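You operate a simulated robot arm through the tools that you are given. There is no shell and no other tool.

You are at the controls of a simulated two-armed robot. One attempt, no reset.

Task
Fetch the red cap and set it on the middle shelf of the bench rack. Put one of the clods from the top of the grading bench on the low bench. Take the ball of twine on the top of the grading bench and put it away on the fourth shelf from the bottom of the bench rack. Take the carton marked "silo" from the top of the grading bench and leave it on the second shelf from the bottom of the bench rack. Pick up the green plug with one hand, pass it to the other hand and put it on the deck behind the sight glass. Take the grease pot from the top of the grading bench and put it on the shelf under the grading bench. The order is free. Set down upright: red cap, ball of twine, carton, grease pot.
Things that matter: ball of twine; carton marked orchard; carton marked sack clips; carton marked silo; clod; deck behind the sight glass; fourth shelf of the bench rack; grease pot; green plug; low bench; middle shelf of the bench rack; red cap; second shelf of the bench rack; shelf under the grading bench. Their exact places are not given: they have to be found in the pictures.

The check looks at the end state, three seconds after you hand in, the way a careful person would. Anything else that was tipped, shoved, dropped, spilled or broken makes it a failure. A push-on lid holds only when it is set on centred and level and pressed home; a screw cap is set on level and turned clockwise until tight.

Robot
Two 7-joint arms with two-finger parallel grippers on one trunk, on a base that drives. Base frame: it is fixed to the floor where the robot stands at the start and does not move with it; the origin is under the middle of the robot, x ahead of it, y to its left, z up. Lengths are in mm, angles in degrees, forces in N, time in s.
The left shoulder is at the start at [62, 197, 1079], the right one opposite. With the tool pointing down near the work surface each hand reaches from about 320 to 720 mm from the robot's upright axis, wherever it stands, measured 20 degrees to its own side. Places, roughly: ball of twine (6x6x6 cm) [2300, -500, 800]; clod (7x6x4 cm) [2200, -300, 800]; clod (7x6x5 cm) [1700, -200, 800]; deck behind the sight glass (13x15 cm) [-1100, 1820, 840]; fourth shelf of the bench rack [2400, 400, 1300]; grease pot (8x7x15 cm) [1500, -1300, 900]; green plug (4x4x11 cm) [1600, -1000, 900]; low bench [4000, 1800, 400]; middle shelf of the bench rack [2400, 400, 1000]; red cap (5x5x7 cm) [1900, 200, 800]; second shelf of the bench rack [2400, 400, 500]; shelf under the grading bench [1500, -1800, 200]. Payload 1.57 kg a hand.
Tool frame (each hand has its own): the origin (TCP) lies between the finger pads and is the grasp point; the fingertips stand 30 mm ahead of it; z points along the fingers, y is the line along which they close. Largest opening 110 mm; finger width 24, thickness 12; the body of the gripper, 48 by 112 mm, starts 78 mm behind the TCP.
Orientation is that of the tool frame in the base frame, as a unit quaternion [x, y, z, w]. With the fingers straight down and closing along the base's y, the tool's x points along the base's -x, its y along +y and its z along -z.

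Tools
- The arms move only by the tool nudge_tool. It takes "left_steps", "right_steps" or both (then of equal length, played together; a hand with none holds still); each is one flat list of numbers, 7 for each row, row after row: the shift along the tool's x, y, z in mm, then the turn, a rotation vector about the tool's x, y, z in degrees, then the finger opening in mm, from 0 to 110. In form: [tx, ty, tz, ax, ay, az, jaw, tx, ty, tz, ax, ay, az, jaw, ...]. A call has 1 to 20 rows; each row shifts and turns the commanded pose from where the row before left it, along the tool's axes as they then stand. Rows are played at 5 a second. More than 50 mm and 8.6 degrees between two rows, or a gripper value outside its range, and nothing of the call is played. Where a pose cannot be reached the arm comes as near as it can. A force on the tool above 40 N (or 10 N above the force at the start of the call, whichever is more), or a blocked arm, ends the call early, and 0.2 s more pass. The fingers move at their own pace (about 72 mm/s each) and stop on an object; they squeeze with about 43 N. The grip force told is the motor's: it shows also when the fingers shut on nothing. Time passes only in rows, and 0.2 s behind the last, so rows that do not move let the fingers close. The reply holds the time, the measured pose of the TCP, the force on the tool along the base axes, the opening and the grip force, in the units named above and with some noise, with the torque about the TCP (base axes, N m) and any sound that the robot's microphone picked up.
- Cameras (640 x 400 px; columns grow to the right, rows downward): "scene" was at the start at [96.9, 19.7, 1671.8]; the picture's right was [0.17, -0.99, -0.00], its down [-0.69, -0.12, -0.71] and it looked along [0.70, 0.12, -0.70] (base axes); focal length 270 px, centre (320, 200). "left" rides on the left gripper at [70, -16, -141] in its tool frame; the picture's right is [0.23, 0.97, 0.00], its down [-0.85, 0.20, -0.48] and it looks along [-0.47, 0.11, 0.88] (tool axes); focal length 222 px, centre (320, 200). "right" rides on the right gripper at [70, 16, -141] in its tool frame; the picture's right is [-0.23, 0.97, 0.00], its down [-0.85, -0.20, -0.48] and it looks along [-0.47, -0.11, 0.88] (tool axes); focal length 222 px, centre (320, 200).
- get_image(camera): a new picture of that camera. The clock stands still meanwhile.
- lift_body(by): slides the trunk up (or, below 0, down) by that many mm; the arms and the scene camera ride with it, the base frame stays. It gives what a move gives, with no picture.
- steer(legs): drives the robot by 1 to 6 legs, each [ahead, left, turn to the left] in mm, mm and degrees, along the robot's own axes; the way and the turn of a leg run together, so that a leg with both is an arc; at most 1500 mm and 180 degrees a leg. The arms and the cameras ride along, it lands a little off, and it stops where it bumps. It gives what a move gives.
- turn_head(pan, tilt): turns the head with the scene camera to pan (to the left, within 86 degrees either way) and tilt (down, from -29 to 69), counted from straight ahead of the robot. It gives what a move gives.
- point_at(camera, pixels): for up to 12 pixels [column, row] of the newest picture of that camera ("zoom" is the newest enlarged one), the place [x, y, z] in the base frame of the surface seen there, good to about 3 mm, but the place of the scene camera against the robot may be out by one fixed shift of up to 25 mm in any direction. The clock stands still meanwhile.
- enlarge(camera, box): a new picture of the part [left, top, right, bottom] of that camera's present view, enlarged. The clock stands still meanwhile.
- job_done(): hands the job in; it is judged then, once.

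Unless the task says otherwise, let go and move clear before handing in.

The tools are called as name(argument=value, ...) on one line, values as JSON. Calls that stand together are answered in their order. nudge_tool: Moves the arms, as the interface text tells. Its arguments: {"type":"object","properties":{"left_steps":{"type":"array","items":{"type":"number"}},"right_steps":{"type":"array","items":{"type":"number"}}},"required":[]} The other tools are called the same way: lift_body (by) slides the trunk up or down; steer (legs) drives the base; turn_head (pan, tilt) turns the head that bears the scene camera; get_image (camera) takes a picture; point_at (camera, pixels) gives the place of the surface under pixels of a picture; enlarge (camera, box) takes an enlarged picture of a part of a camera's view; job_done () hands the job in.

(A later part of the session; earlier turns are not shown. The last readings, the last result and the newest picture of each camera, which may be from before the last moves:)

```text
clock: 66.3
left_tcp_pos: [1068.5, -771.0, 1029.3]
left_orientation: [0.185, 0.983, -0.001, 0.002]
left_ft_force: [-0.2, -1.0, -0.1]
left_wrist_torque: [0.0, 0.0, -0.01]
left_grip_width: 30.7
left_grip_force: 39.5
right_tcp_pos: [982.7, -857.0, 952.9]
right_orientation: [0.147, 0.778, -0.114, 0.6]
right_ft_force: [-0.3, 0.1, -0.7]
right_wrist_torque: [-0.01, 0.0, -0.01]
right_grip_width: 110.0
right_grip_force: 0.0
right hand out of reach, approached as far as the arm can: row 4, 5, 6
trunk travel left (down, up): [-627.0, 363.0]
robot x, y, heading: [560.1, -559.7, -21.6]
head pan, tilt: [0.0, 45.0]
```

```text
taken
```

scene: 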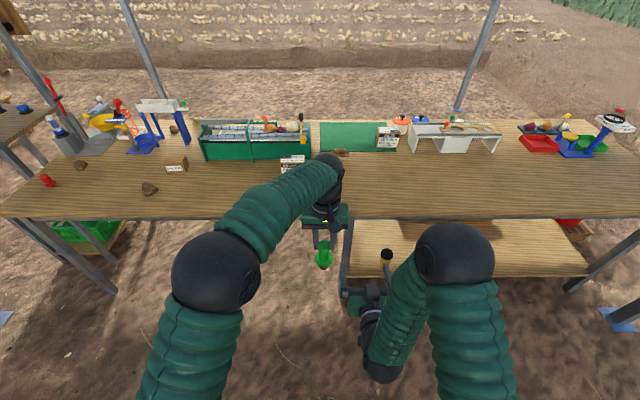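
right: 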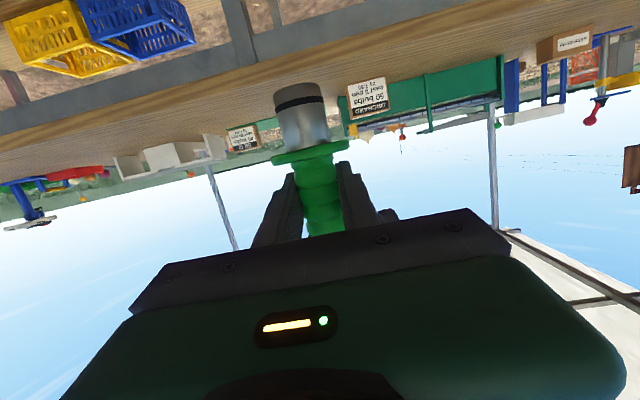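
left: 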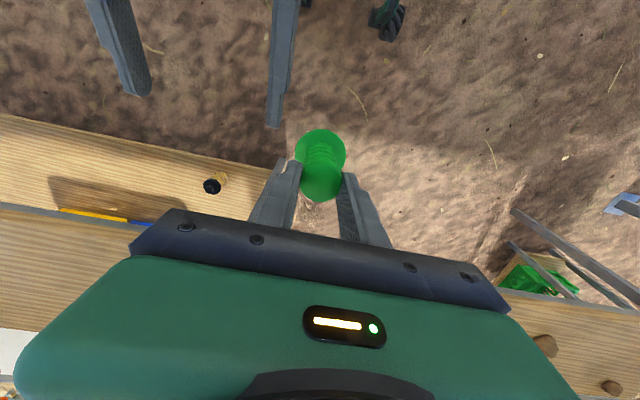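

The left hand holds the plug alone. I bring both hands to compact carrying poses.

nudge_tool(left_steps=[25, 30, -8, 0, 0, 0, 20, 25, 30, -8, 0, 0, 0, 20, 25, 30, -8, 0, 0, 0, 20, 25, 30, -8, 0, 0, 0, 20, 25, 30, -8, 0, 0, 0, 20, 25, 30, -8, 0, 0, 0, 20, 0, 0, 0, 0, 0, 0, 20, 0, 0, 0, 0, 0, 0, 20, 0, 0, 0, 0, 0, 0, 20, 0, 0, 0, 0, 0, 0, 20], right_steps=[-5, 0, 0, 0, 7.5, 0, 110, -5, 0, 0, 0, 7.5, 0, 110, -5, 0, 0, 0, 7.5, 0, 110, -5, 0, 0, 0, 7.5, 0, 110, -5, 0, 0, 0, 7.5, 0, 110, 0, 0, 0, 0, 7.5, 0, 110, 0, 0, 0, 0, 7.5, 0, 110, 0, 0, 0, 0, 7.5, 0, 110, 0, 0, 0, 0, 7.5, 0, 110, 0, 0, 0, 0, 7.5, 0, 110])

turn_head(pan=60, tilt=25)

get_image(camera="scene")

```text
clock: 68.5
left_tcp_pos: [996.1, -549.1, 1075.6]
left_orientation: [0.185, 0.983, 0.0, 0.002]
left_ft_force: [0.0, 0.1, -0.7]
left_wrist_torque: [0.02, 0.02, -0.02]
left_grip_width: 30.7
left_grip_force: 39.8
right_tcp_pos: [995.8, -871.3, 970.3]
right_orientation: [0.193, 0.979, -0.024, 0.055]
right_ft_force: [-0.2, -1.0, 0.3]
right_wrist_torque: [0.02, 0.03, -0.01]
right_grip_width: 110.0
right_grip_force: 0.1
right hand out of reach, approached as far as the arm can: row 1, 6, 7
trunk travel left (down, up): [-627.0, 363.0]
robot x, y, heading: [564.1, -556.8, -21.4]
head pan, tilt: [0.0, 45.0]
```

```text
clock: 69.8
left_tcp_pos: [995.2, -549.6, 1075.2]
left_orientation: [0.185, 0.983, 0.0, 0.003]
left_ft_force: [0.6, -0.6, -1.2]
left_wrist_torque: [0.0, -0.01, 0.01]
left_grip_width: 30.7
left_grip_force: 39.4
right_tcp_pos: [997.6, -871.3, 972.0]
right_orientation: [0.193, 0.979, -0.026, 0.058]
right_ft_force: [0.6, -0.2, 0.0]
right_wrist_torque: [0.0, -0.01, -0.04]
right_grip_width: 110.0
right_grip_force: 0.1
trunk travel left (down, up): [-627.0, 363.0]
robot x, y, heading: [563.8, -560.8, -21.4]
head pan, tilt: [60.0, 25.0]
```

```text
taken
```

scene: 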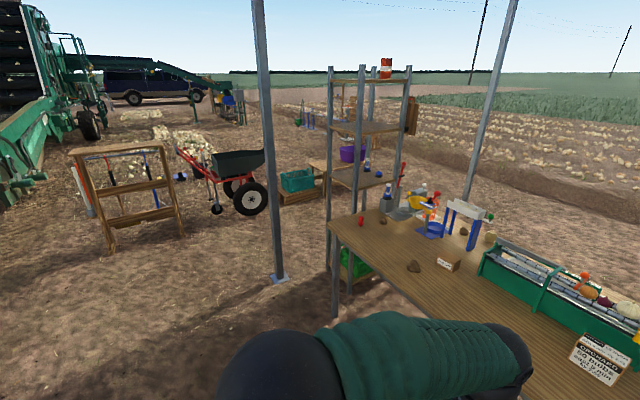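

The transfer is complete. I'll turn toward the power pack/cart (behind-left) and drive closer to look for the sight glass.

steer(legs=[[0, 0, 147], [900, 0, 0]])

turn_head(pan=0, tilt=30)

get_image(camera="scene")

```text
clock: 80.6
left_tcp_pos: [-337.2, 381.9, 1076.6]
left_orientation: [0.892, -0.452, -0.003, -0.001]
left_ft_force: [0.6, 0.3, -1.1]
left_wrist_torque: [0.01, 0.01, 0.01]
left_grip_width: 30.7
left_grip_force: 40.0
right_tcp_pos: [-165.9, 653.7, 971.9]
right_orientation: [0.887, -0.457, -0.048, -0.041]
right_ft_force: [-0.7, -0.4, 1.1]
right_wrist_torque: [0.0, -0.01, 0.01]
right_grip_width: 109.9
right_grip_force: 0.0
trunk travel left (down, up): [-627.0, 363.0]
robot x, y, heading: [32.6, 158.1, 126.2]
head pan, tilt: [60.0, 25.0]
```

```text
clock: 81.9
left_tcp_pos: [-337.5, 382.6, 1076.3]
left_orientation: [0.892, -0.451, -0.003, 0.0]
left_ft_force: [0.1, -1.1, -1.3]
left_wrist_torque: [0.03, -0.02, -0.01]
left_grip_width: 30.6
left_grip_force: 39.8
right_tcp_pos: [-165.8, 652.6, 972.6]
right_orientation: [0.887, -0.458, -0.049, -0.042]
right_ft_force: [0.2, -0.1, -0.5]
right_wrist_torque: [0.02, 0.0, -0.01]
right_grip_width: 110.1
right_grip_force: 0.1
trunk travel left (down, up): [-627.0, 363.0]
robot x, y, heading: [34.4, 159.6, 126.1]
head pan, tilt: [0.0, 30.0]
```

```text
taken
```

scene: 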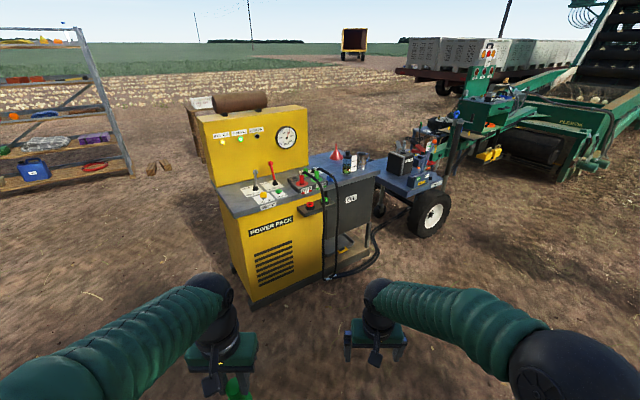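

enlarge(camera="scene", box=[200, 110, 360, 230])

enlarge(camera="scene", box=[290, 110, 470, 230])

point_at(camera="scene", pixels=[[250, 210], [262, 185], [320, 190], [335, 165], [368, 172], [378, 160], [400, 185], [410, 175], [440, 160], [430, 215], [320, 175], [345, 185]])

```text
3.33 times, centred on (280, 170) of scene
```

zoom: 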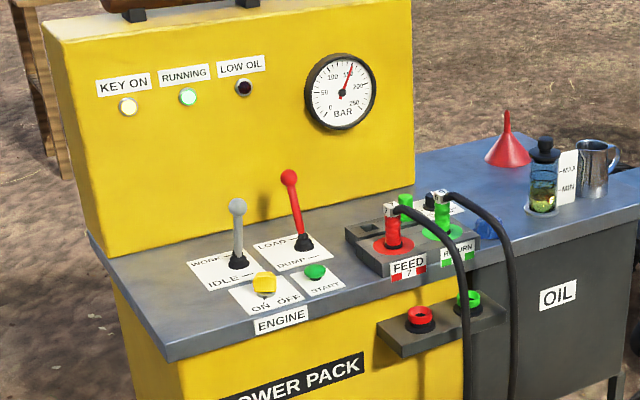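

```text
3.33 times, centred on (380, 170) of scene
```

zoom: 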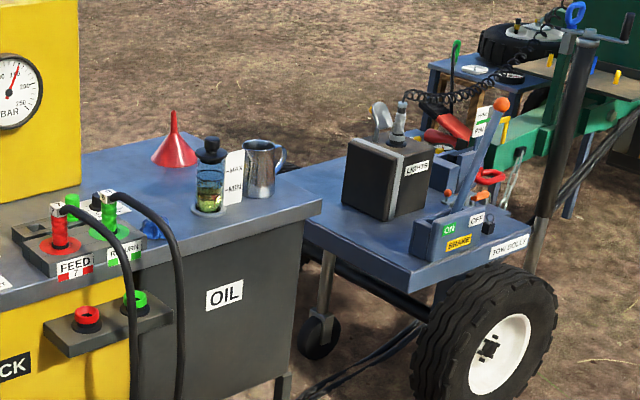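

```text
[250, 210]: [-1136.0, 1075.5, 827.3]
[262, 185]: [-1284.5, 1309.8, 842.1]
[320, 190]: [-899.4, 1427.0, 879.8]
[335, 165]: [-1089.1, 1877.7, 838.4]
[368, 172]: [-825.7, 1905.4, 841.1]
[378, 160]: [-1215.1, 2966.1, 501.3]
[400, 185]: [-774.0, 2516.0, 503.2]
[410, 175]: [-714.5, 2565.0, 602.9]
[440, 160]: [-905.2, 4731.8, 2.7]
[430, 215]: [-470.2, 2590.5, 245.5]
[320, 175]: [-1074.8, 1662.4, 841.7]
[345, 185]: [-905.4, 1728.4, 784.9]
```

The sight glass with MAX/MIN marks is at zoom (210,180) on the oil deck, with a funnel and a can next to it. Measuring there.

point_at(camera="zoom", pixels=[[175, 155], [153, 160], [197, 160], [208, 205], [235, 190], [260, 195], [130, 165], [145, 190], [230, 140], [300, 195], [90, 150], [160, 215]])

enlarge(camera="scene", box=[320, 140, 390, 190])

```text
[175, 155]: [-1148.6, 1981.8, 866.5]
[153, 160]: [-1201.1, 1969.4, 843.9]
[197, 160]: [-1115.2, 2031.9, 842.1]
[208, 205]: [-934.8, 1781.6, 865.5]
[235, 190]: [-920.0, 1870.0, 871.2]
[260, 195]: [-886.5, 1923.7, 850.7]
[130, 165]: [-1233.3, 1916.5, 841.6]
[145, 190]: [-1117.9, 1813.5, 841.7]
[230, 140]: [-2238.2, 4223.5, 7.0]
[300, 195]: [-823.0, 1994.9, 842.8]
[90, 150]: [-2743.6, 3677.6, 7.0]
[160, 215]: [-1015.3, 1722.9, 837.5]
```

```text
8.00 times, centred on (355, 165) of scene
```

zoom: 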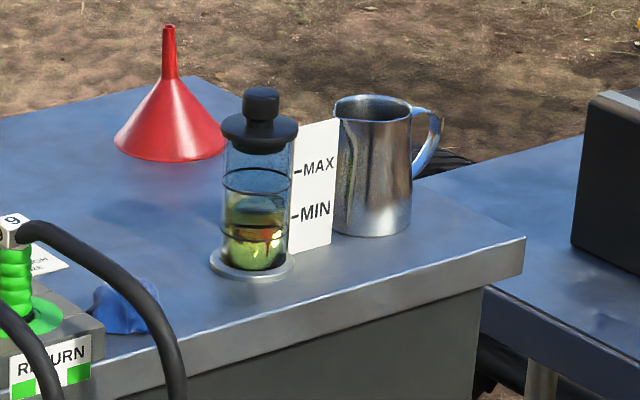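

point_at(camera="zoom", pixels=[[515, 238], [400, 275], [300, 300], [200, 328], [415, 185], [190, 82], [100, 180], [160, 200], [120, 310], [250, 275], [370, 232], [170, 150]])

```text
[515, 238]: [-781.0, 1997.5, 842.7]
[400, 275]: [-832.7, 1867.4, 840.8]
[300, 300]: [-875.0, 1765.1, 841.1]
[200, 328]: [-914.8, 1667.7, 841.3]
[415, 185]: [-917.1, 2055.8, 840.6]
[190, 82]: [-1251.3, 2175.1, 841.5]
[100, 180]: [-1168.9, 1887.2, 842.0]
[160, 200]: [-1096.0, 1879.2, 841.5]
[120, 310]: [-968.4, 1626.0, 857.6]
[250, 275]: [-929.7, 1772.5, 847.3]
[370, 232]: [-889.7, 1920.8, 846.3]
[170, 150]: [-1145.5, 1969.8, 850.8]
```

point_at(camera="scene", pixels=[[325, 212], [340, 205], [330, 275], [345, 277], [365, 268], [378, 255], [370, 235], [345, 250], [300, 290], [250, 300]])

enlarge(camera="scene", box=[230, 160, 450, 310])

point_at(camera="zoom", pixels=[[360, 60], [330, 270], [275, 340], [330, 330], [390, 310], [420, 250], [430, 210], [240, 125], [210, 140], [270, 128]])

```text
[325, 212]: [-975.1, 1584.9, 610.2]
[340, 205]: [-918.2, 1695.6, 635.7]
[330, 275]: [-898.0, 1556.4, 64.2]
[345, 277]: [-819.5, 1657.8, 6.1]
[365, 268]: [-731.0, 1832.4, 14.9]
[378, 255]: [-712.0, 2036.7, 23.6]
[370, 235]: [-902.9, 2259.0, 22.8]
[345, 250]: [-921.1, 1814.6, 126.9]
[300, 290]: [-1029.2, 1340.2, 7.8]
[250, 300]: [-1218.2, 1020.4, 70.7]
```

```text
2.67 times, centred on (340, 235) of scene
```

zoom: 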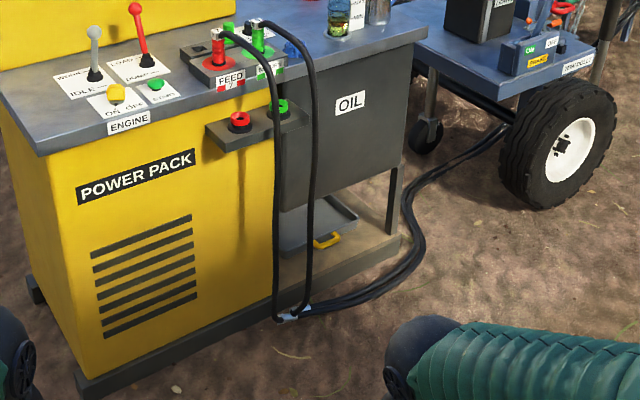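

```text
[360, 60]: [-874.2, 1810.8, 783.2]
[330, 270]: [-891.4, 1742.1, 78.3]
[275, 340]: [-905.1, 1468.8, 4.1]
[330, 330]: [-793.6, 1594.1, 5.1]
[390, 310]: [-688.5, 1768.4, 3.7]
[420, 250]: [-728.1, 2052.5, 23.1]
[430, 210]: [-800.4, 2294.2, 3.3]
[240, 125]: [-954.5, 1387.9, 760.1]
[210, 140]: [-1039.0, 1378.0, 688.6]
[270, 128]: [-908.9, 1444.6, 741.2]
```

The hoses lie on the ground at about n≈1355, so I must keep the base short of them. I'll raise the trunk, tuck the right hand up, then drive to face the deck (heading 158°).

lift_body(by=150)

nudge_tool(right_steps=[15, -15, -20, 0, 0, 0, 110, 15, -15, -20, 0, 0, 0, 110, 15, -15, -20, 0, 0, 0, 110, 15, -15, -20, 0, 0, 0, 110, 15, -15, -20, 0, 0, 0, 110])

steer(legs=[[0, 0, 32.3], [0, -1307, 0], [650, 0, 0]])

get_image(camera="scene")

```text
clock: 83.7
left_tcp_pos: [-336.8, 382.3, 1226.9]
left_orientation: [0.892, -0.452, -0.003, -0.001]
left_ft_force: [0.5, -0.1, -0.9]
left_wrist_torque: [0.02, 0.01, 0.0]
left_grip_width: 30.7
left_grip_force: 39.7
right_tcp_pos: [-165.5, 652.8, 1121.6]
right_orientation: [0.887, -0.457, -0.048, -0.041]
right_ft_force: [0.3, 0.6, -1.1]
right_wrist_torque: [0.03, 0.0, -0.02]
right_grip_width: 110.1
right_grip_force: 0.0
trunk travel left (down, up): [-777.0, 213.0]
robot x, y, heading: [35.3, 159.3, 126.4]
head pan, tilt: [0.0, 30.0]
```

```text
clock: 84.8
left_tcp_pos: [-335.5, 380.2, 1227.3]
left_orientation: [0.892, -0.451, -0.004, 0.0]
left_ft_force: [0.4, -0.4, -0.4]
left_wrist_torque: [0.02, 0.01, -0.01]
left_grip_width: 30.7
left_grip_force: 39.6
right_tcp_pos: [-55.3, 622.0, 1215.0]
right_orientation: [0.887, -0.458, -0.049, -0.041]
right_ft_force: [-0.3, 0.0, -0.2]
right_wrist_torque: [0.02, 0.0, 0.03]
right_grip_width: 109.8
right_grip_force: 0.1
trunk travel left (down, up): [-777.0, 213.0]
robot x, y, heading: [34.9, 161.9, 126.2]
head pan, tilt: [0.0, 30.0]
```

```text
clock: 96.2
left_tcp_pos: [-514.6, 1606.8, 1227.8]
left_orientation: [0.982, -0.188, -0.004, 0.0]
left_ft_force: [-0.2, -0.5, -1.4]
left_wrist_torque: [-0.01, 0.01, 0.0]
left_grip_width: 30.8
left_grip_force: 39.7
right_tcp_pos: [-406.8, 1962.1, 1214.2]
right_orientation: [0.979, -0.194, -0.058, -0.026]
right_ft_force: [-0.2, -0.1, 0.4]
right_wrist_torque: [-0.02, 0.0, 0.0]
right_grip_width: 110.1
right_grip_force: 0.0
trunk travel left (down, up): [-777.0, 213.0]
robot x, y, heading: [-83.9, 1619.2, 158.4]
head pan, tilt: [0.0, 30.0]
```

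```text
taken
```

scene: 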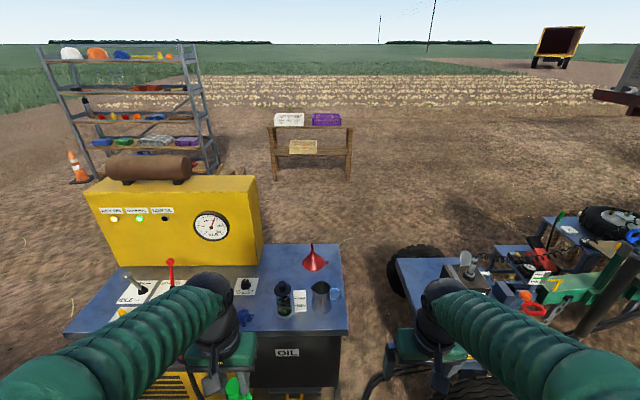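

turn_head(pan=5, tilt=45)

get_image(camera="scene")

enlarge(camera="scene", box=[230, 120, 390, 230])

point_at(camera="zoom", pixels=[[230, 180], [280, 200], [260, 120], [350, 100], [390, 200], [200, 130], [150, 200], [480, 270], [300, 290], [262, 170], [320, 195], [150, 280]])

```text
clock: 97.0
left_tcp_pos: [-515.1, 1607.2, 1227.3]
left_orientation: [0.982, -0.188, -0.003, 0.001]
left_ft_force: [0.0, -0.1, -1.4]
left_wrist_torque: [0.0, 0.04, -0.01]
left_grip_width: 30.6
left_grip_force: 39.9
right_tcp_pos: [-407.3, 1963.3, 1214.1]
right_orientation: [0.979, -0.194, -0.058, -0.026]
right_ft_force: [0.4, 0.2, -0.2]
right_wrist_torque: [0.02, -0.01, -0.02]
right_grip_width: 109.8
right_grip_force: 0.0
trunk travel left (down, up): [-777.0, 213.0]
robot x, y, heading: [-85.9, 1617.6, 158.6]
head pan, tilt: [5.0, 45.0]
```

```text
taken
```

scene: 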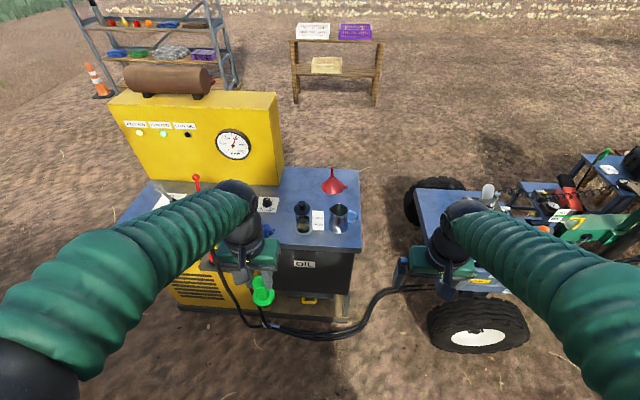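

```text
3.64 times, centred on (310, 175) of scene
```

zoom: 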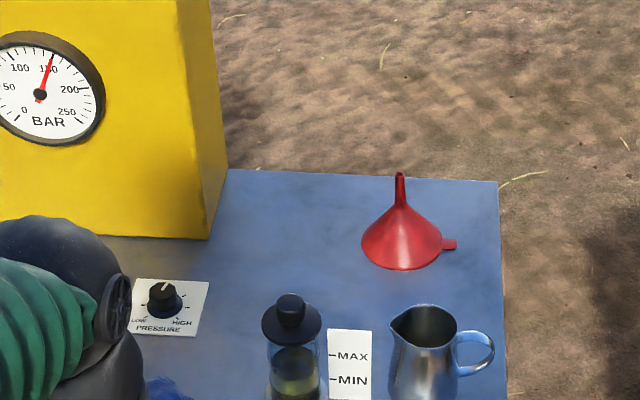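

```text
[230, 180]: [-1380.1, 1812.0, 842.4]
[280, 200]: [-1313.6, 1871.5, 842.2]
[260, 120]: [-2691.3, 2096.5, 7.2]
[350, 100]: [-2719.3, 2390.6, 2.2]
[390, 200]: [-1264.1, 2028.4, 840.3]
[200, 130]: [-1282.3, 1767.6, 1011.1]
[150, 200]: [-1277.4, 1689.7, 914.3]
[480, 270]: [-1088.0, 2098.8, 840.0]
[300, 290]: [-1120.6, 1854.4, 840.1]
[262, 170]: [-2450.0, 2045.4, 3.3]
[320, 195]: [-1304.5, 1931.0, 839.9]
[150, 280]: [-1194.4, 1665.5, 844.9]
```

The free deck spot behind the sight glass is around (-1110,1826). Drive ahead 375 mm, staying short of the hoses, then check.

steer(legs=[[375, 0, 0]])

get_image(camera="scene")

get_image(camera="left")

```text
clock: 99.3
left_tcp_pos: [-858.4, 1745.2, 1229.0]
left_orientation: [0.982, -0.189, -0.004, 0.0]
left_ft_force: [-0.2, -0.1, -1.5]
left_wrist_torque: [-0.01, -0.03, -0.02]
left_grip_width: 30.7
left_grip_force: 40.1
right_tcp_pos: [-750.0, 2099.2, 1215.7]
right_orientation: [0.979, -0.195, -0.059, -0.027]
right_ft_force: [-0.3, -0.1, 0.5]
right_wrist_torque: [0.02, -0.01, -0.01]
right_grip_width: 109.7
right_grip_force: 0.1
trunk travel left (down, up): [-777.0, 213.0]
robot x, y, heading: [-428.0, 1756.7, 158.5]
head pan, tilt: [5.0, 45.0]
```

```text
taken
```

scene: 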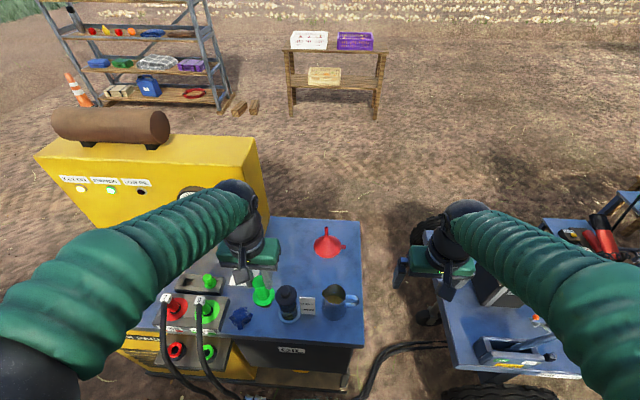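

```text
taken
```

left: 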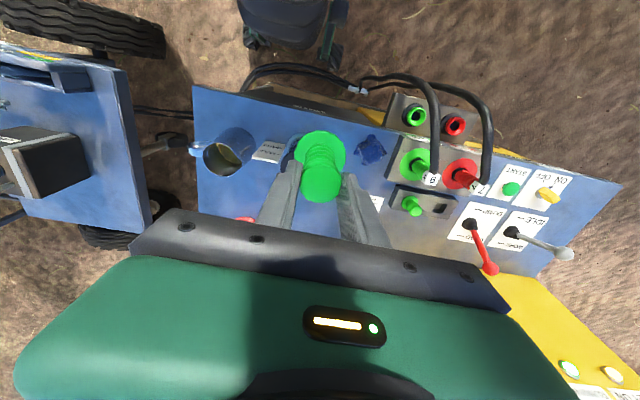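

point_at(camera="scene", pixels=[[287, 291], [288, 300], [335, 288], [325, 240], [262, 280], [262, 295], [240, 318], [280, 250], [300, 260], [300, 240], [208, 278], [288, 315]])

enlarge(camera="scene", box=[200, 210, 370, 340])

```text
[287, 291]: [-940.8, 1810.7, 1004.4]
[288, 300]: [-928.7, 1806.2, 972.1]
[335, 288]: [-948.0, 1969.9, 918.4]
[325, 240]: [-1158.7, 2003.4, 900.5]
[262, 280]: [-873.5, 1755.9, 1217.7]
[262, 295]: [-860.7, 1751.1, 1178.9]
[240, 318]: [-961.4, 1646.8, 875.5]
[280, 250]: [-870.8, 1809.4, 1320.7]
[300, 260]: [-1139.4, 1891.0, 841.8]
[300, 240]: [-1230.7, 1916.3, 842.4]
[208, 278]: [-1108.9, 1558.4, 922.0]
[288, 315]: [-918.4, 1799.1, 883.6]
```

```text
3.08 times, centred on (285, 275) of scene
```

zoom: 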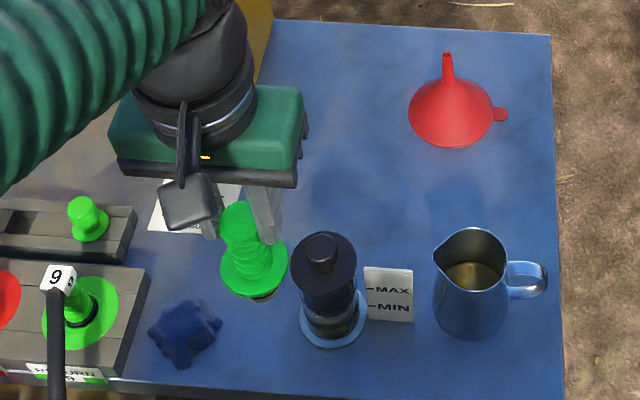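

Sight glass top is at z≈1010, so I'll carry the plug over with its bottom at ~1040. Raise trunk 100 for reach, lower the left arm, then extend.

lift_body(by=100)

nudge_tool(left_steps=[0, 3, 40, 0, 0, 0, 20, 0, 2, 40, 0, 0, 0, 20, 0, 2, 40, 0, 0, 0, 20, 0, 0, 40, 0, 0, 0, 20, -43, 0, 0, 0, 0, 0, 20, -43, 0, 0, 0, 0, 0, 20, -43, 0, 0, 0, 0, 0, 20, -43, 0, 0, 0, 0, 0, 20, -43, 0, 0, 0, 0, 0, 20, -43, 0, 0, 0, 0, 0, 20, 0, 0, 0, 0, 0, 0, 20])

get_image(camera="left")

get_image(camera="scene")

```text
clock: 100.7
left_tcp_pos: [-859.8, 1745.6, 1327.8]
left_orientation: [0.982, -0.188, -0.003, -0.001]
left_ft_force: [0.4, -0.3, -0.6]
left_wrist_torque: [-0.02, 0.02, 0.0]
left_grip_width: 30.6
left_grip_force: 39.8
right_tcp_pos: [-751.1, 2099.9, 1313.6]
right_orientation: [0.979, -0.195, -0.059, -0.027]
right_ft_force: [0.0, 0.2, 0.6]
right_wrist_torque: [-0.01, -0.03, 0.0]
right_grip_width: 110.1
right_grip_force: 0.2
trunk travel left (down, up): [-877.0, 113.0]
robot x, y, heading: [-432.3, 1755.0, 158.1]
head pan, tilt: [5.0, 45.0]
```

```text
clock: 103.1
left_tcp_pos: [-1103.6, 1835.8, 1169.2]
left_orientation: [0.982, -0.188, -0.002, 0.001]
left_ft_force: [0.1, -0.4, -2.0]
left_wrist_torque: [0.02, 0.02, 0.01]
left_grip_width: 30.5
left_grip_force: 39.5
right_tcp_pos: [-751.4, 2100.4, 1315.4]
right_orientation: [0.979, -0.196, -0.059, -0.027]
right_ft_force: [-0.7, -0.4, 0.1]
right_wrist_torque: [-0.01, 0.01, -0.03]
right_grip_width: 109.8
right_grip_force: 0.0
trunk travel left (down, up): [-877.0, 113.0]
robot x, y, heading: [-427.9, 1754.8, 158.2]
head pan, tilt: [5.0, 45.0]
```

```text
taken
```

left: 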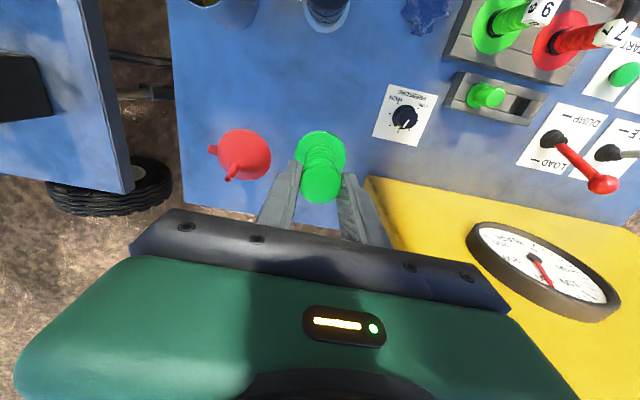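

```text
taken
```

scene: 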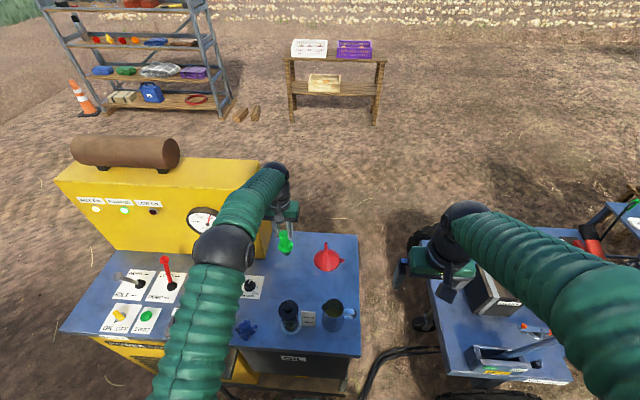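

point_at(camera="left", pixels=[[325, 25], [240, 175], [262, 155], [403, 117], [365, 185], [290, 130], [350, 120], [320, 140], [300, 80], [380, 195], [325, 8], [320, 185]])

```text
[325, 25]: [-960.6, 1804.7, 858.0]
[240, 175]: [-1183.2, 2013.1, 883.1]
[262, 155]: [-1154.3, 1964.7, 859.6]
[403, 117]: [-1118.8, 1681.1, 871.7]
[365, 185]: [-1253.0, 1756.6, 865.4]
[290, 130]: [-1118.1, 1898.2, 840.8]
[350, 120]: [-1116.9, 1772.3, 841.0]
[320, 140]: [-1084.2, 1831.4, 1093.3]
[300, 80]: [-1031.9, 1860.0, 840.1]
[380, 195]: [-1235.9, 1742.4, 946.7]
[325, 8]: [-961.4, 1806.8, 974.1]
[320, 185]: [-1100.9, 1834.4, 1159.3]
```

Deck free around the spot, surface z≈840.5, sight glass 140 mm away. Lower with the trunk first, then the arm.

lift_body(by=-150)

nudge_tool(left_steps=[0, 0, 15, 0, 0, 0, 20, 0, 0, 15, 0, 0, 0, 20, 0, 0, 12, 0, 0, 0, 20, 0, 0, 8, 0, 0, 0, 20])

get_image(camera="left")

get_image(camera="scene")

```text
clock: 104.8
left_tcp_pos: [-1103.0, 1835.1, 1019.5]
left_orientation: [0.982, -0.188, -0.004, 0.001]
left_ft_force: [-0.5, 0.1, -1.0]
left_wrist_torque: [-0.02, 0.01, -0.02]
left_grip_width: 30.6
left_grip_force: 39.4
right_tcp_pos: [-751.1, 2100.5, 1163.9]
right_orientation: [0.979, -0.195, -0.058, -0.027]
right_ft_force: [0.5, 0.6, -0.1]
right_wrist_torque: [-0.03, 0.0, -0.04]
right_grip_width: 110.2
right_grip_force: 0.1
trunk travel left (down, up): [-727.0, 263.0]
robot x, y, heading: [-428.4, 1754.7, 158.2]
head pan, tilt: [5.0, 45.0]
```

```text
clock: 105.8
left_tcp_pos: [-1104.1, 1835.8, 969.1]
left_orientation: [0.982, -0.188, -0.004, 0.0]
left_ft_force: [0.3, 0.0, -0.8]
left_wrist_torque: [0.0, 0.03, 0.02]
left_grip_width: 30.4
left_grip_force: 39.8
right_tcp_pos: [-751.4, 2100.4, 1164.5]
right_orientation: [0.979, -0.196, -0.058, -0.026]
right_ft_force: [0.0, 0.4, 0.6]
right_wrist_torque: [0.02, -0.03, 0.02]
right_grip_width: 109.8
right_grip_force: 0.0
trunk travel left (down, up): [-727.0, 263.0]
robot x, y, heading: [-430.8, 1754.0, 158.3]
head pan, tilt: [5.0, 45.0]
```

```text
taken
```

left: 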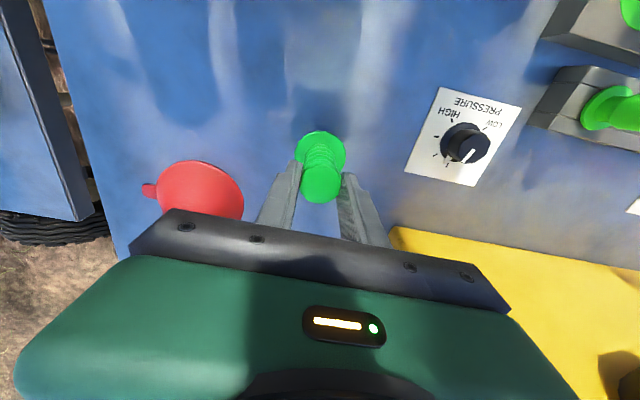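

```text
taken
```

scene: 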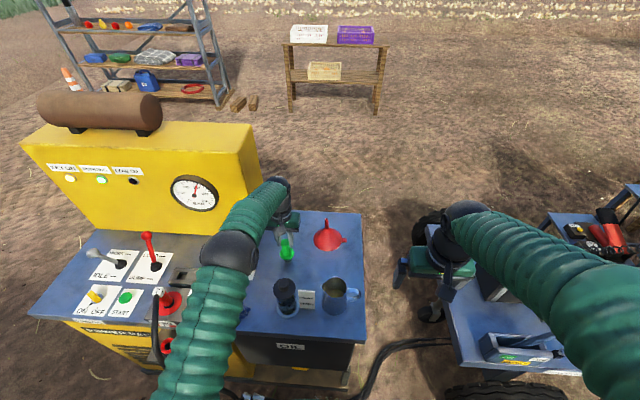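

nudge_tool(left_steps=[0, 0, 2.5, 0, 0, 0, 20, 0, 0, 2.5, 0, 0, 0, 20])

nudge_tool(left_steps=[0, 0, 2, 0, 0, 0, 20])

nudge_tool(left_steps=[0, 0, 2, 0, 0, 0, 20])

nudge_tool(left_steps=[0, 0, 1.5, 0, 0, 0, 20])

```text
clock: 106.4
left_tcp_pos: [-1103.7, 1836.0, 964.2]
left_orientation: [0.982, -0.188, -0.004, 0.001]
left_ft_force: [-0.5, 0.4, -1.8]
left_wrist_torque: [-0.01, 0.01, -0.02]
left_grip_width: 30.6
left_grip_force: 40.0
right_tcp_pos: [-752.0, 2099.5, 1164.4]
right_orientation: [0.979, -0.195, -0.058, -0.027]
right_ft_force: [-0.7, -0.9, -0.2]
right_wrist_torque: [-0.03, -0.01, -0.02]
right_grip_width: 110.1
right_grip_force: 0.0
trunk travel left (down, up): [-727.0, 263.0]
robot x, y, heading: [-430.1, 1752.2, 158.0]
head pan, tilt: [5.0, 45.0]
```

```text
clock: 106.8
left_tcp_pos: [-1103.5, 1836.8, 961.5]
left_orientation: [0.982, -0.188, -0.003, 0.0]
left_ft_force: [-0.7, 1.0, -2.2]
left_wrist_torque: [-0.03, 0.01, -0.01]
left_grip_width: 30.4
left_grip_force: 39.4
right_tcp_pos: [-752.0, 2100.7, 1164.2]
right_orientation: [0.979, -0.196, -0.057, -0.027]
right_ft_force: [-0.1, 0.2, 0.9]
right_wrist_torque: [0.02, 0.03, 0.0]
right_grip_width: 109.9
right_grip_force: 0.0
trunk travel left (down, up): [-727.0, 263.0]
robot x, y, heading: [-429.0, 1759.0, 158.3]
head pan, tilt: [5.0, 45.0]
```

```text
clock: 107.2
left_tcp_pos: [-1103.1, 1835.2, 961.3]
left_orientation: [0.982, -0.189, -0.005, 0.0]
left_ft_force: [0.3, -0.1, 3.8]
left_wrist_torque: [-0.03, -0.03, -0.04]
left_grip_width: 30.3
left_grip_force: 39.2
right_tcp_pos: [-750.8, 2100.2, 1165.7]
right_orientation: [0.979, -0.196, -0.059, -0.026]
right_ft_force: [0.2, 0.1, -0.3]
right_wrist_torque: [-0.02, 0.03, 0.0]
right_grip_width: 110.0
right_grip_force: 0.0
trunk travel left (down, up): [-727.0, 263.0]
robot x, y, heading: [-429.0, 1754.1, 158.1]
head pan, tilt: [5.0, 45.0]
```

```text
clock: 107.6
left_tcp_pos: [-1102.6, 1835.5, 961.3]
left_orientation: [0.982, -0.188, -0.007, 0.0]
left_ft_force: [-1.0, 0.1, 14.5]
left_wrist_torque: [-0.11, -0.06, 0.01]
left_grip_width: 30.3
left_grip_force: 39.9
right_tcp_pos: [-749.7, 2101.5, 1166.0]
right_orientation: [0.979, -0.195, -0.059, -0.026]
right_ft_force: [-0.5, 0.3, 0.0]
right_wrist_torque: [-0.06, 0.0, -0.05]
right_grip_width: 109.9
right_grip_force: 0.0
trunk travel left (down, up): [-727.0, 263.0]
robot x, y, heading: [-431.3, 1753.2, 158.4]
head pan, tilt: [5.0, 45.0]
```

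The plug stands on the deck (14.5 N contact). Relieve, open and rise.

nudge_tool(left_steps=[0, 0, -1.2, 0, 0, 0, 20, 0, 0, 0, 0, 0, 0, 38, 0, 0, 0, 0, 0, 0, 50, 0, 0, 0, 0, 0, 0, 60, 0, 0, -15, 0, 0, 0, 60, 0, 0, -25, 0, 0, 0, 60, 0, 0, -40, 0, 0, 0, 70, 0, 0, -40, 0, 0, 0, 80, 0, 0, 0, 0, 0, 0, 80])

get_image(camera="left")

point_at(camera="left", pixels=[[325, 110], [318, 140]])

```text
clock: 109.6
left_tcp_pos: [-1102.7, 1833.8, 1079.9]
left_orientation: [0.982, -0.189, -0.003, 0.0]
left_ft_force: [-0.8, 0.8, -0.1]
left_wrist_torque: [-0.02, 0.01, 0.02]
left_grip_width: 80.4
left_grip_force: 0.1
right_tcp_pos: [-750.8, 2100.4, 1164.7]
right_orientation: [0.979, -0.195, -0.058, -0.026]
right_ft_force: [1.0, -0.6, -1.0]
right_wrist_torque: [-0.02, 0.01, -0.01]
right_grip_width: 109.8
right_grip_force: 0.1
trunk travel left (down, up): [-727.0, 263.0]
robot x, y, heading: [-425.1, 1755.9, 158.2]
head pan, tilt: [5.0, 45.0]
```

```text
taken
```

left: 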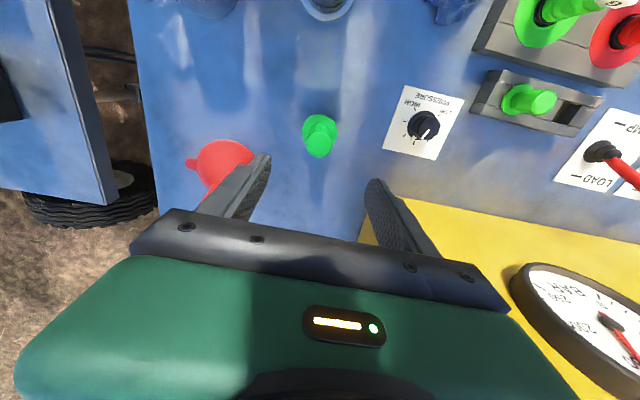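

```text
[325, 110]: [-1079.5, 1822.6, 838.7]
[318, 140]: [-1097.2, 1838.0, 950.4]
```

The plug is standing alone on the deck. Retract the left arm high over the sight glass and back away.

nudge_tool(left_steps=[0, 0, -45, 0, 0, 0, 110, 43, 0, -20, 0, 0, 0, 110, 43, 0, 0, 0, 0, 0, 110, 43, 0, 0, 0, 0, 0, 110, 43, 0, 0, 0, 0, 0, 110, 43, 0, 0, 0, 0, 0, 110, 43, 0, 0, 0, 0, 0, 110])

steer(legs=[[-600, 0, 0]])

get_image(camera="scene")

enlarge(camera="scene", box=[220, 120, 380, 220])

```text
clock: 111.2
left_tcp_pos: [-859.9, 1738.6, 1143.6]
left_orientation: [0.982, -0.189, -0.005, 0.0]
left_ft_force: [0.6, -0.1, 0.0]
left_wrist_torque: [0.04, 0.01, -0.04]
left_grip_width: 109.7
left_grip_force: 0.0
right_tcp_pos: [-750.2, 2100.2, 1164.9]
right_orientation: [0.979, -0.195, -0.059, -0.027]
right_ft_force: [-0.2, -0.2, -0.1]
right_wrist_torque: [0.04, 0.03, 0.0]
right_grip_width: 110.0
right_grip_force: 0.0
trunk travel left (down, up): [-727.0, 263.0]
robot x, y, heading: [-428.0, 1755.5, 157.9]
head pan, tilt: [5.0, 45.0]
```

```text
clock: 114.6
left_tcp_pos: [-308.9, 1517.6, 1141.7]
left_orientation: [0.982, -0.187, -0.003, 0.001]
left_ft_force: [0.4, -0.3, -0.4]
left_wrist_torque: [-0.01, 0.01, -0.02]
left_grip_width: 110.0
left_grip_force: 0.0
right_tcp_pos: [-199.6, 1878.6, 1164.4]
right_orientation: [0.979, -0.195, -0.058, -0.026]
right_ft_force: [1.0, -0.2, 0.1]
right_wrist_torque: [0.04, 0.03, 0.02]
right_grip_width: 110.0
right_grip_force: 0.1
trunk travel left (down, up): [-727.0, 263.0]
robot x, y, heading: [127.4, 1534.8, 158.6]
head pan, tilt: [5.0, 45.0]
```

```text
taken
```

scene: 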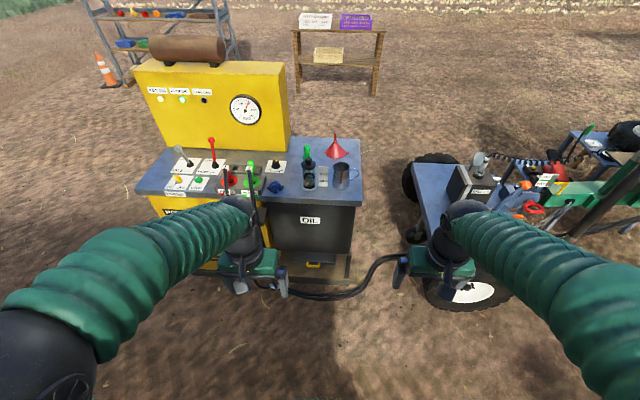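

```text
4.00 times, centred on (300, 170) of scene
```

zoom: 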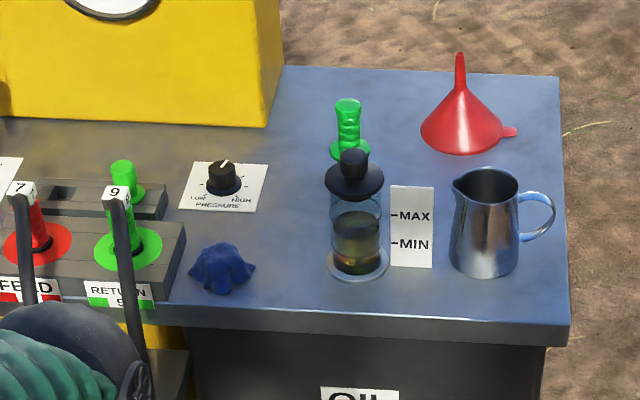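

The plug stands right behind the sight glass. Now turn 180° back toward the bench's left end and look around (canopy post, rack, cap, clods).

steer(legs=[[0, 0, 179.9]])

turn_head(pan=0, tilt=25)

get_image(camera="scene")

```text
clock: 122.3
left_tcp_pos: [559.8, 1534.9, 1143.4]
left_orientation: [0.205, 0.979, -0.001, 0.005]
left_ft_force: [-0.7, -0.2, -1.0]
left_wrist_torque: [0.05, 0.01, 0.01]
left_grip_width: 110.0
left_grip_force: 0.0
right_tcp_pos: [438.0, 1177.3, 1165.0]
right_orientation: [0.211, 0.975, -0.027, 0.059]
right_ft_force: [-0.4, 0.5, 0.0]
right_wrist_torque: [0.01, 0.02, 0.02]
right_grip_width: 109.8
right_grip_force: 0.0
trunk travel left (down, up): [-727.0, 263.0]
robot x, y, heading: [126.0, 1533.3, -23.7]
head pan, tilt: [5.0, 45.0]
```

```text
clock: 123.1
left_tcp_pos: [558.2, 1535.2, 1143.2]
left_orientation: [0.204, 0.979, 0.0, 0.005]
left_ft_force: [0.7, -0.1, 0.7]
left_wrist_torque: [0.03, 0.0, 0.01]
left_grip_width: 110.1
left_grip_force: 0.1
right_tcp_pos: [435.9, 1178.4, 1165.2]
right_orientation: [0.211, 0.975, -0.028, 0.058]
right_ft_force: [0.4, 0.2, -0.1]
right_wrist_torque: [0.0, 0.01, -0.02]
right_grip_width: 110.1
right_grip_force: 0.1
trunk travel left (down, up): [-727.0, 263.0]
robot x, y, heading: [124.8, 1534.1, -23.5]
head pan, tilt: [0.0, 25.0]
```

```text
taken
```

scene: 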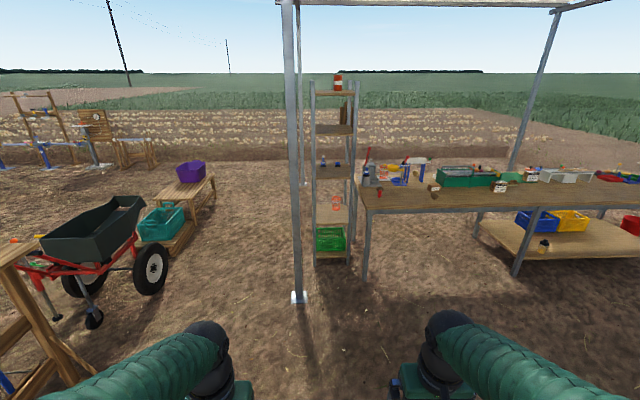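

point_at(camera="scene", pixels=[[298, 297], [296, 250], [314, 260], [350, 262], [367, 275], [180, 195], [205, 185], [155, 200], [330, 150], [332, 175], [330, 215], [60, 370]])

enlarge(camera="scene", box=[290, 60, 450, 280])

enlarge(camera="scene", box=[300, 140, 400, 220])

```text
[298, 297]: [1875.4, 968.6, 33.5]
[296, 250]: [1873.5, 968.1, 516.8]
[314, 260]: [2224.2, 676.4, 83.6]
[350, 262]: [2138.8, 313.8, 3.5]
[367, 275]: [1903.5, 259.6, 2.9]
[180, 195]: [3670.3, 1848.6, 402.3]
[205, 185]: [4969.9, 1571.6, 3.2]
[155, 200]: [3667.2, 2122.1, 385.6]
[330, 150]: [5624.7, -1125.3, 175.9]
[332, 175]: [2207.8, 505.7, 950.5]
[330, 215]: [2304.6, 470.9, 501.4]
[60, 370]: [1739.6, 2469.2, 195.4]
```

```text
1.82 times, centred on (370, 170) of scene
```

zoom: 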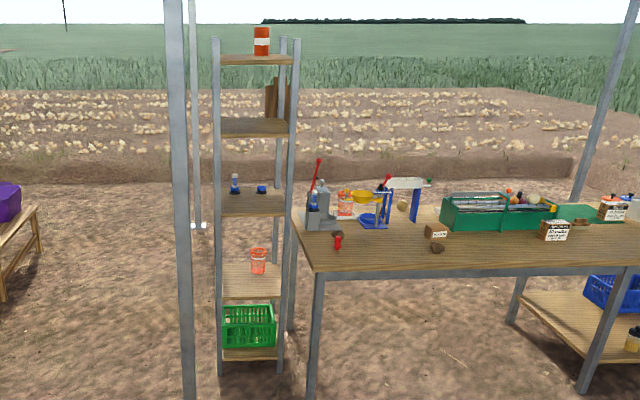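

```text
5.00 times, centred on (350, 180) of scene
```

zoom: 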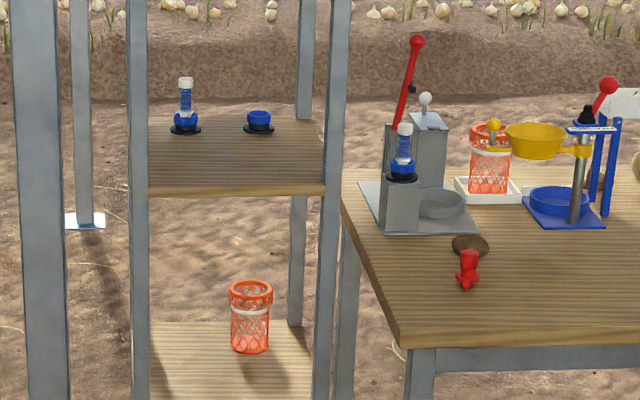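

The rack's second shelf holds an orange basket and the middle shelf has blue bottles at its rear; a canopy post stands at (1875,968). I'll drive to a stance in front of the red cap.

steer(legs=[[0, 0, 2.3], [1300, -487, 0]])

turn_head(pan=15, tilt=35)

get_image(camera="scene")

```text
clock: 130.4
left_tcp_pos: [1596.8, 634.8, 1143.4]
left_orientation: [0.179, 0.984, -0.001, 0.004]
left_ft_force: [0.4, 0.1, 0.2]
left_wrist_torque: [0.01, 0.01, 0.0]
left_grip_width: 110.0
left_grip_force: 0.1
right_tcp_pos: [1492.4, 272.1, 1166.2]
right_orientation: [0.187, 0.98, -0.027, 0.059]
right_ft_force: [0.5, 0.7, 0.8]
right_wrist_torque: [0.03, -0.03, -0.02]
right_grip_width: 109.9
right_grip_force: 0.0
trunk travel left (down, up): [-727.0, 263.0]
robot x, y, heading: [1162.8, 610.4, -20.9]
head pan, tilt: [0.0, 25.0]
```

```text
clock: 131.2
left_tcp_pos: [1596.0, 634.8, 1143.4]
left_orientation: [0.178, 0.984, 0.0, 0.005]
left_ft_force: [-0.1, -0.1, 0.5]
left_wrist_torque: [-0.03, -0.03, -0.02]
left_grip_width: 110.2
left_grip_force: 0.0
right_tcp_pos: [1491.5, 270.6, 1166.0]
right_orientation: [0.185, 0.98, -0.026, 0.06]
right_ft_force: [0.0, 0.3, 0.8]
right_wrist_torque: [0.0, 0.01, -0.03]
right_grip_width: 110.2
right_grip_force: 0.1
trunk travel left (down, up): [-727.0, 263.0]
robot x, y, heading: [1165.4, 610.8, -20.8]
head pan, tilt: [15.0, 35.0]
```

```text
taken
```

scene: 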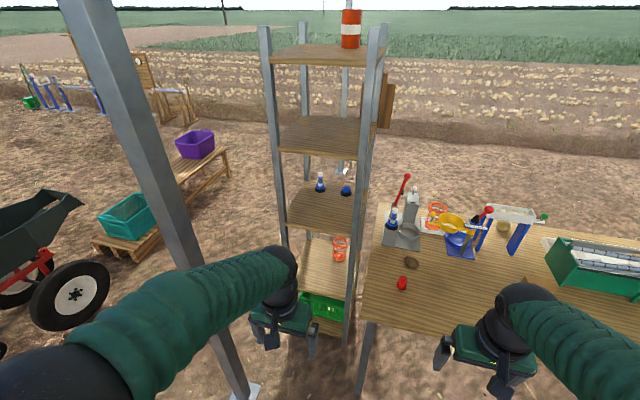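

point_at(camera="scene", pixels=[[290, 222], [350, 233], [320, 205], [320, 182], [346, 190], [283, 155], [350, 163], [320, 135], [345, 250], [300, 262], [320, 280], [402, 284]])

enlarge(camera="scene", box=[250, 90, 450, 310])

enlarge(camera="scene", box=[360, 170, 480, 300])

```text
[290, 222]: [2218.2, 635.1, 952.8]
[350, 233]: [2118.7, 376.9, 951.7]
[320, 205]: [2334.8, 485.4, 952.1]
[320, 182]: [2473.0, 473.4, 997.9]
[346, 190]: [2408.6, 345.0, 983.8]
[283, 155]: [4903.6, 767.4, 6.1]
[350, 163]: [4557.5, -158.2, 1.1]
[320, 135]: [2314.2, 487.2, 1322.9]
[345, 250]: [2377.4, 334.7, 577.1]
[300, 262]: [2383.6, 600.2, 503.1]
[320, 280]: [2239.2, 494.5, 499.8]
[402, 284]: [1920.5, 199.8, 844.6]
```

```text
1.82 times, centred on (350, 200) of scene
```

zoom: 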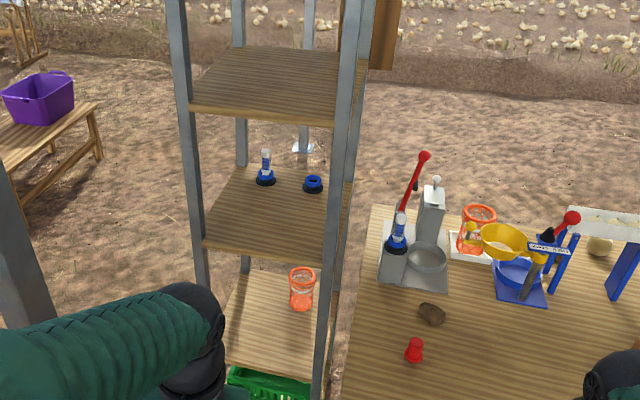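

```text
3.08 times, centred on (420, 235) of scene
```

zoom: 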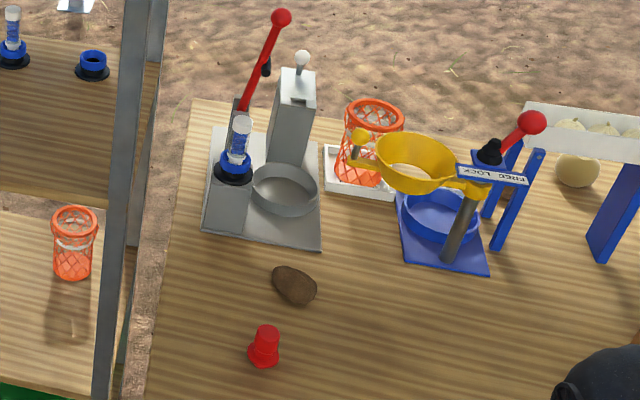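

The rack is parallel to the bench (front edge v≈1858); the cap is at about u -874, v 1739. Move ahead 240 mm, lower the trunk a bit and tilt the right hand toward the cap.

steer(legs=[[240, 0, 0]])

nudge_tool(right_steps=[-14.9, 12.6, 2, 0, -7.5, 0, 110, -14.5, 12.6, 3.9, 0, -7.5, 0, 110, -13.9, 12.6, 5.7, 0, -7.5, 0, 110, -13, 12.6, 7.5, 0, -7.5, 0, 110, -11.9, 12.6, 9.1, 0, -7.5, 0, 110, -10.6, 12.6, 10.6, 0, -7.5, 0, 110, -9.1, 12.6, 11.9, 0, -7.5, 0, 110, 0, 0, 0, 0, 0, 0, 110])

get_image(camera="right")

get_image(camera="scene")

```text
clock: 133.0
left_tcp_pos: [1818.4, 550.3, 1144.2]
left_orientation: [0.179, 0.984, -0.001, 0.006]
left_ft_force: [-0.5, 0.3, 1.1]
left_wrist_torque: [0.01, 0.0, 0.01]
left_grip_width: 109.9
left_grip_force: 0.0
right_tcp_pos: [1714.5, 187.9, 1167.1]
right_orientation: [0.186, 0.98, -0.025, 0.06]
right_ft_force: [0.0, 0.0, 0.2]
right_wrist_torque: [-0.01, -0.01, 0.02]
right_grip_width: 109.8
right_grip_force: 0.1
trunk travel left (down, up): [-727.0, 263.0]
robot x, y, heading: [1388.4, 524.1, -20.9]
head pan, tilt: [15.0, 35.0]
```

```text
clock: 134.8
left_tcp_pos: [1820.7, 550.8, 1144.2]
left_orientation: [0.178, 0.984, 0.0, 0.005]
left_ft_force: [0.3, -0.1, -0.3]
left_wrist_torque: [-0.02, -0.03, 0.01]
left_grip_width: 110.0
left_grip_force: 0.1
right_tcp_pos: [1823.9, 217.1, 1157.7]
right_orientation: [0.167, 0.883, -0.112, 0.424]
right_ft_force: [0.0, -0.3, -0.9]
right_wrist_torque: [0.01, -0.01, 0.02]
right_grip_width: 110.0
right_grip_force: 0.1
right hand out of reach, approached as far as the arm can: row 5, 6
trunk travel left (down, up): [-727.0, 263.0]
robot x, y, heading: [1389.0, 527.2, -20.8]
head pan, tilt: [15.0, 35.0]
```

```text
taken
```

right: 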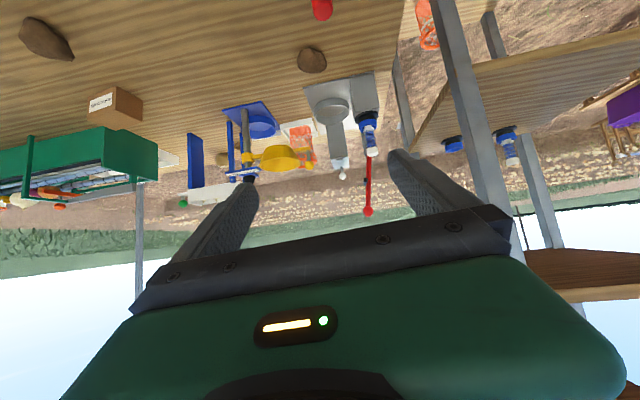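

```text
taken
```

scene: 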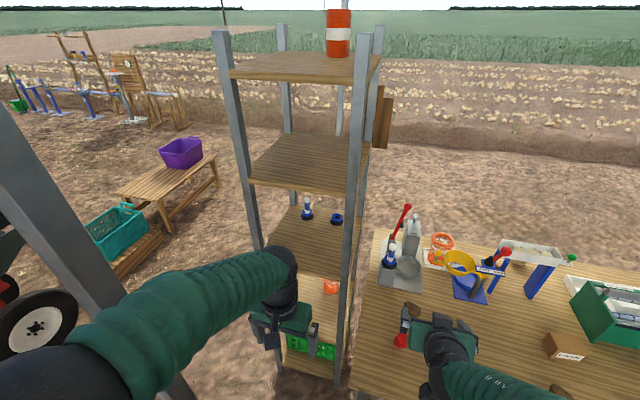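

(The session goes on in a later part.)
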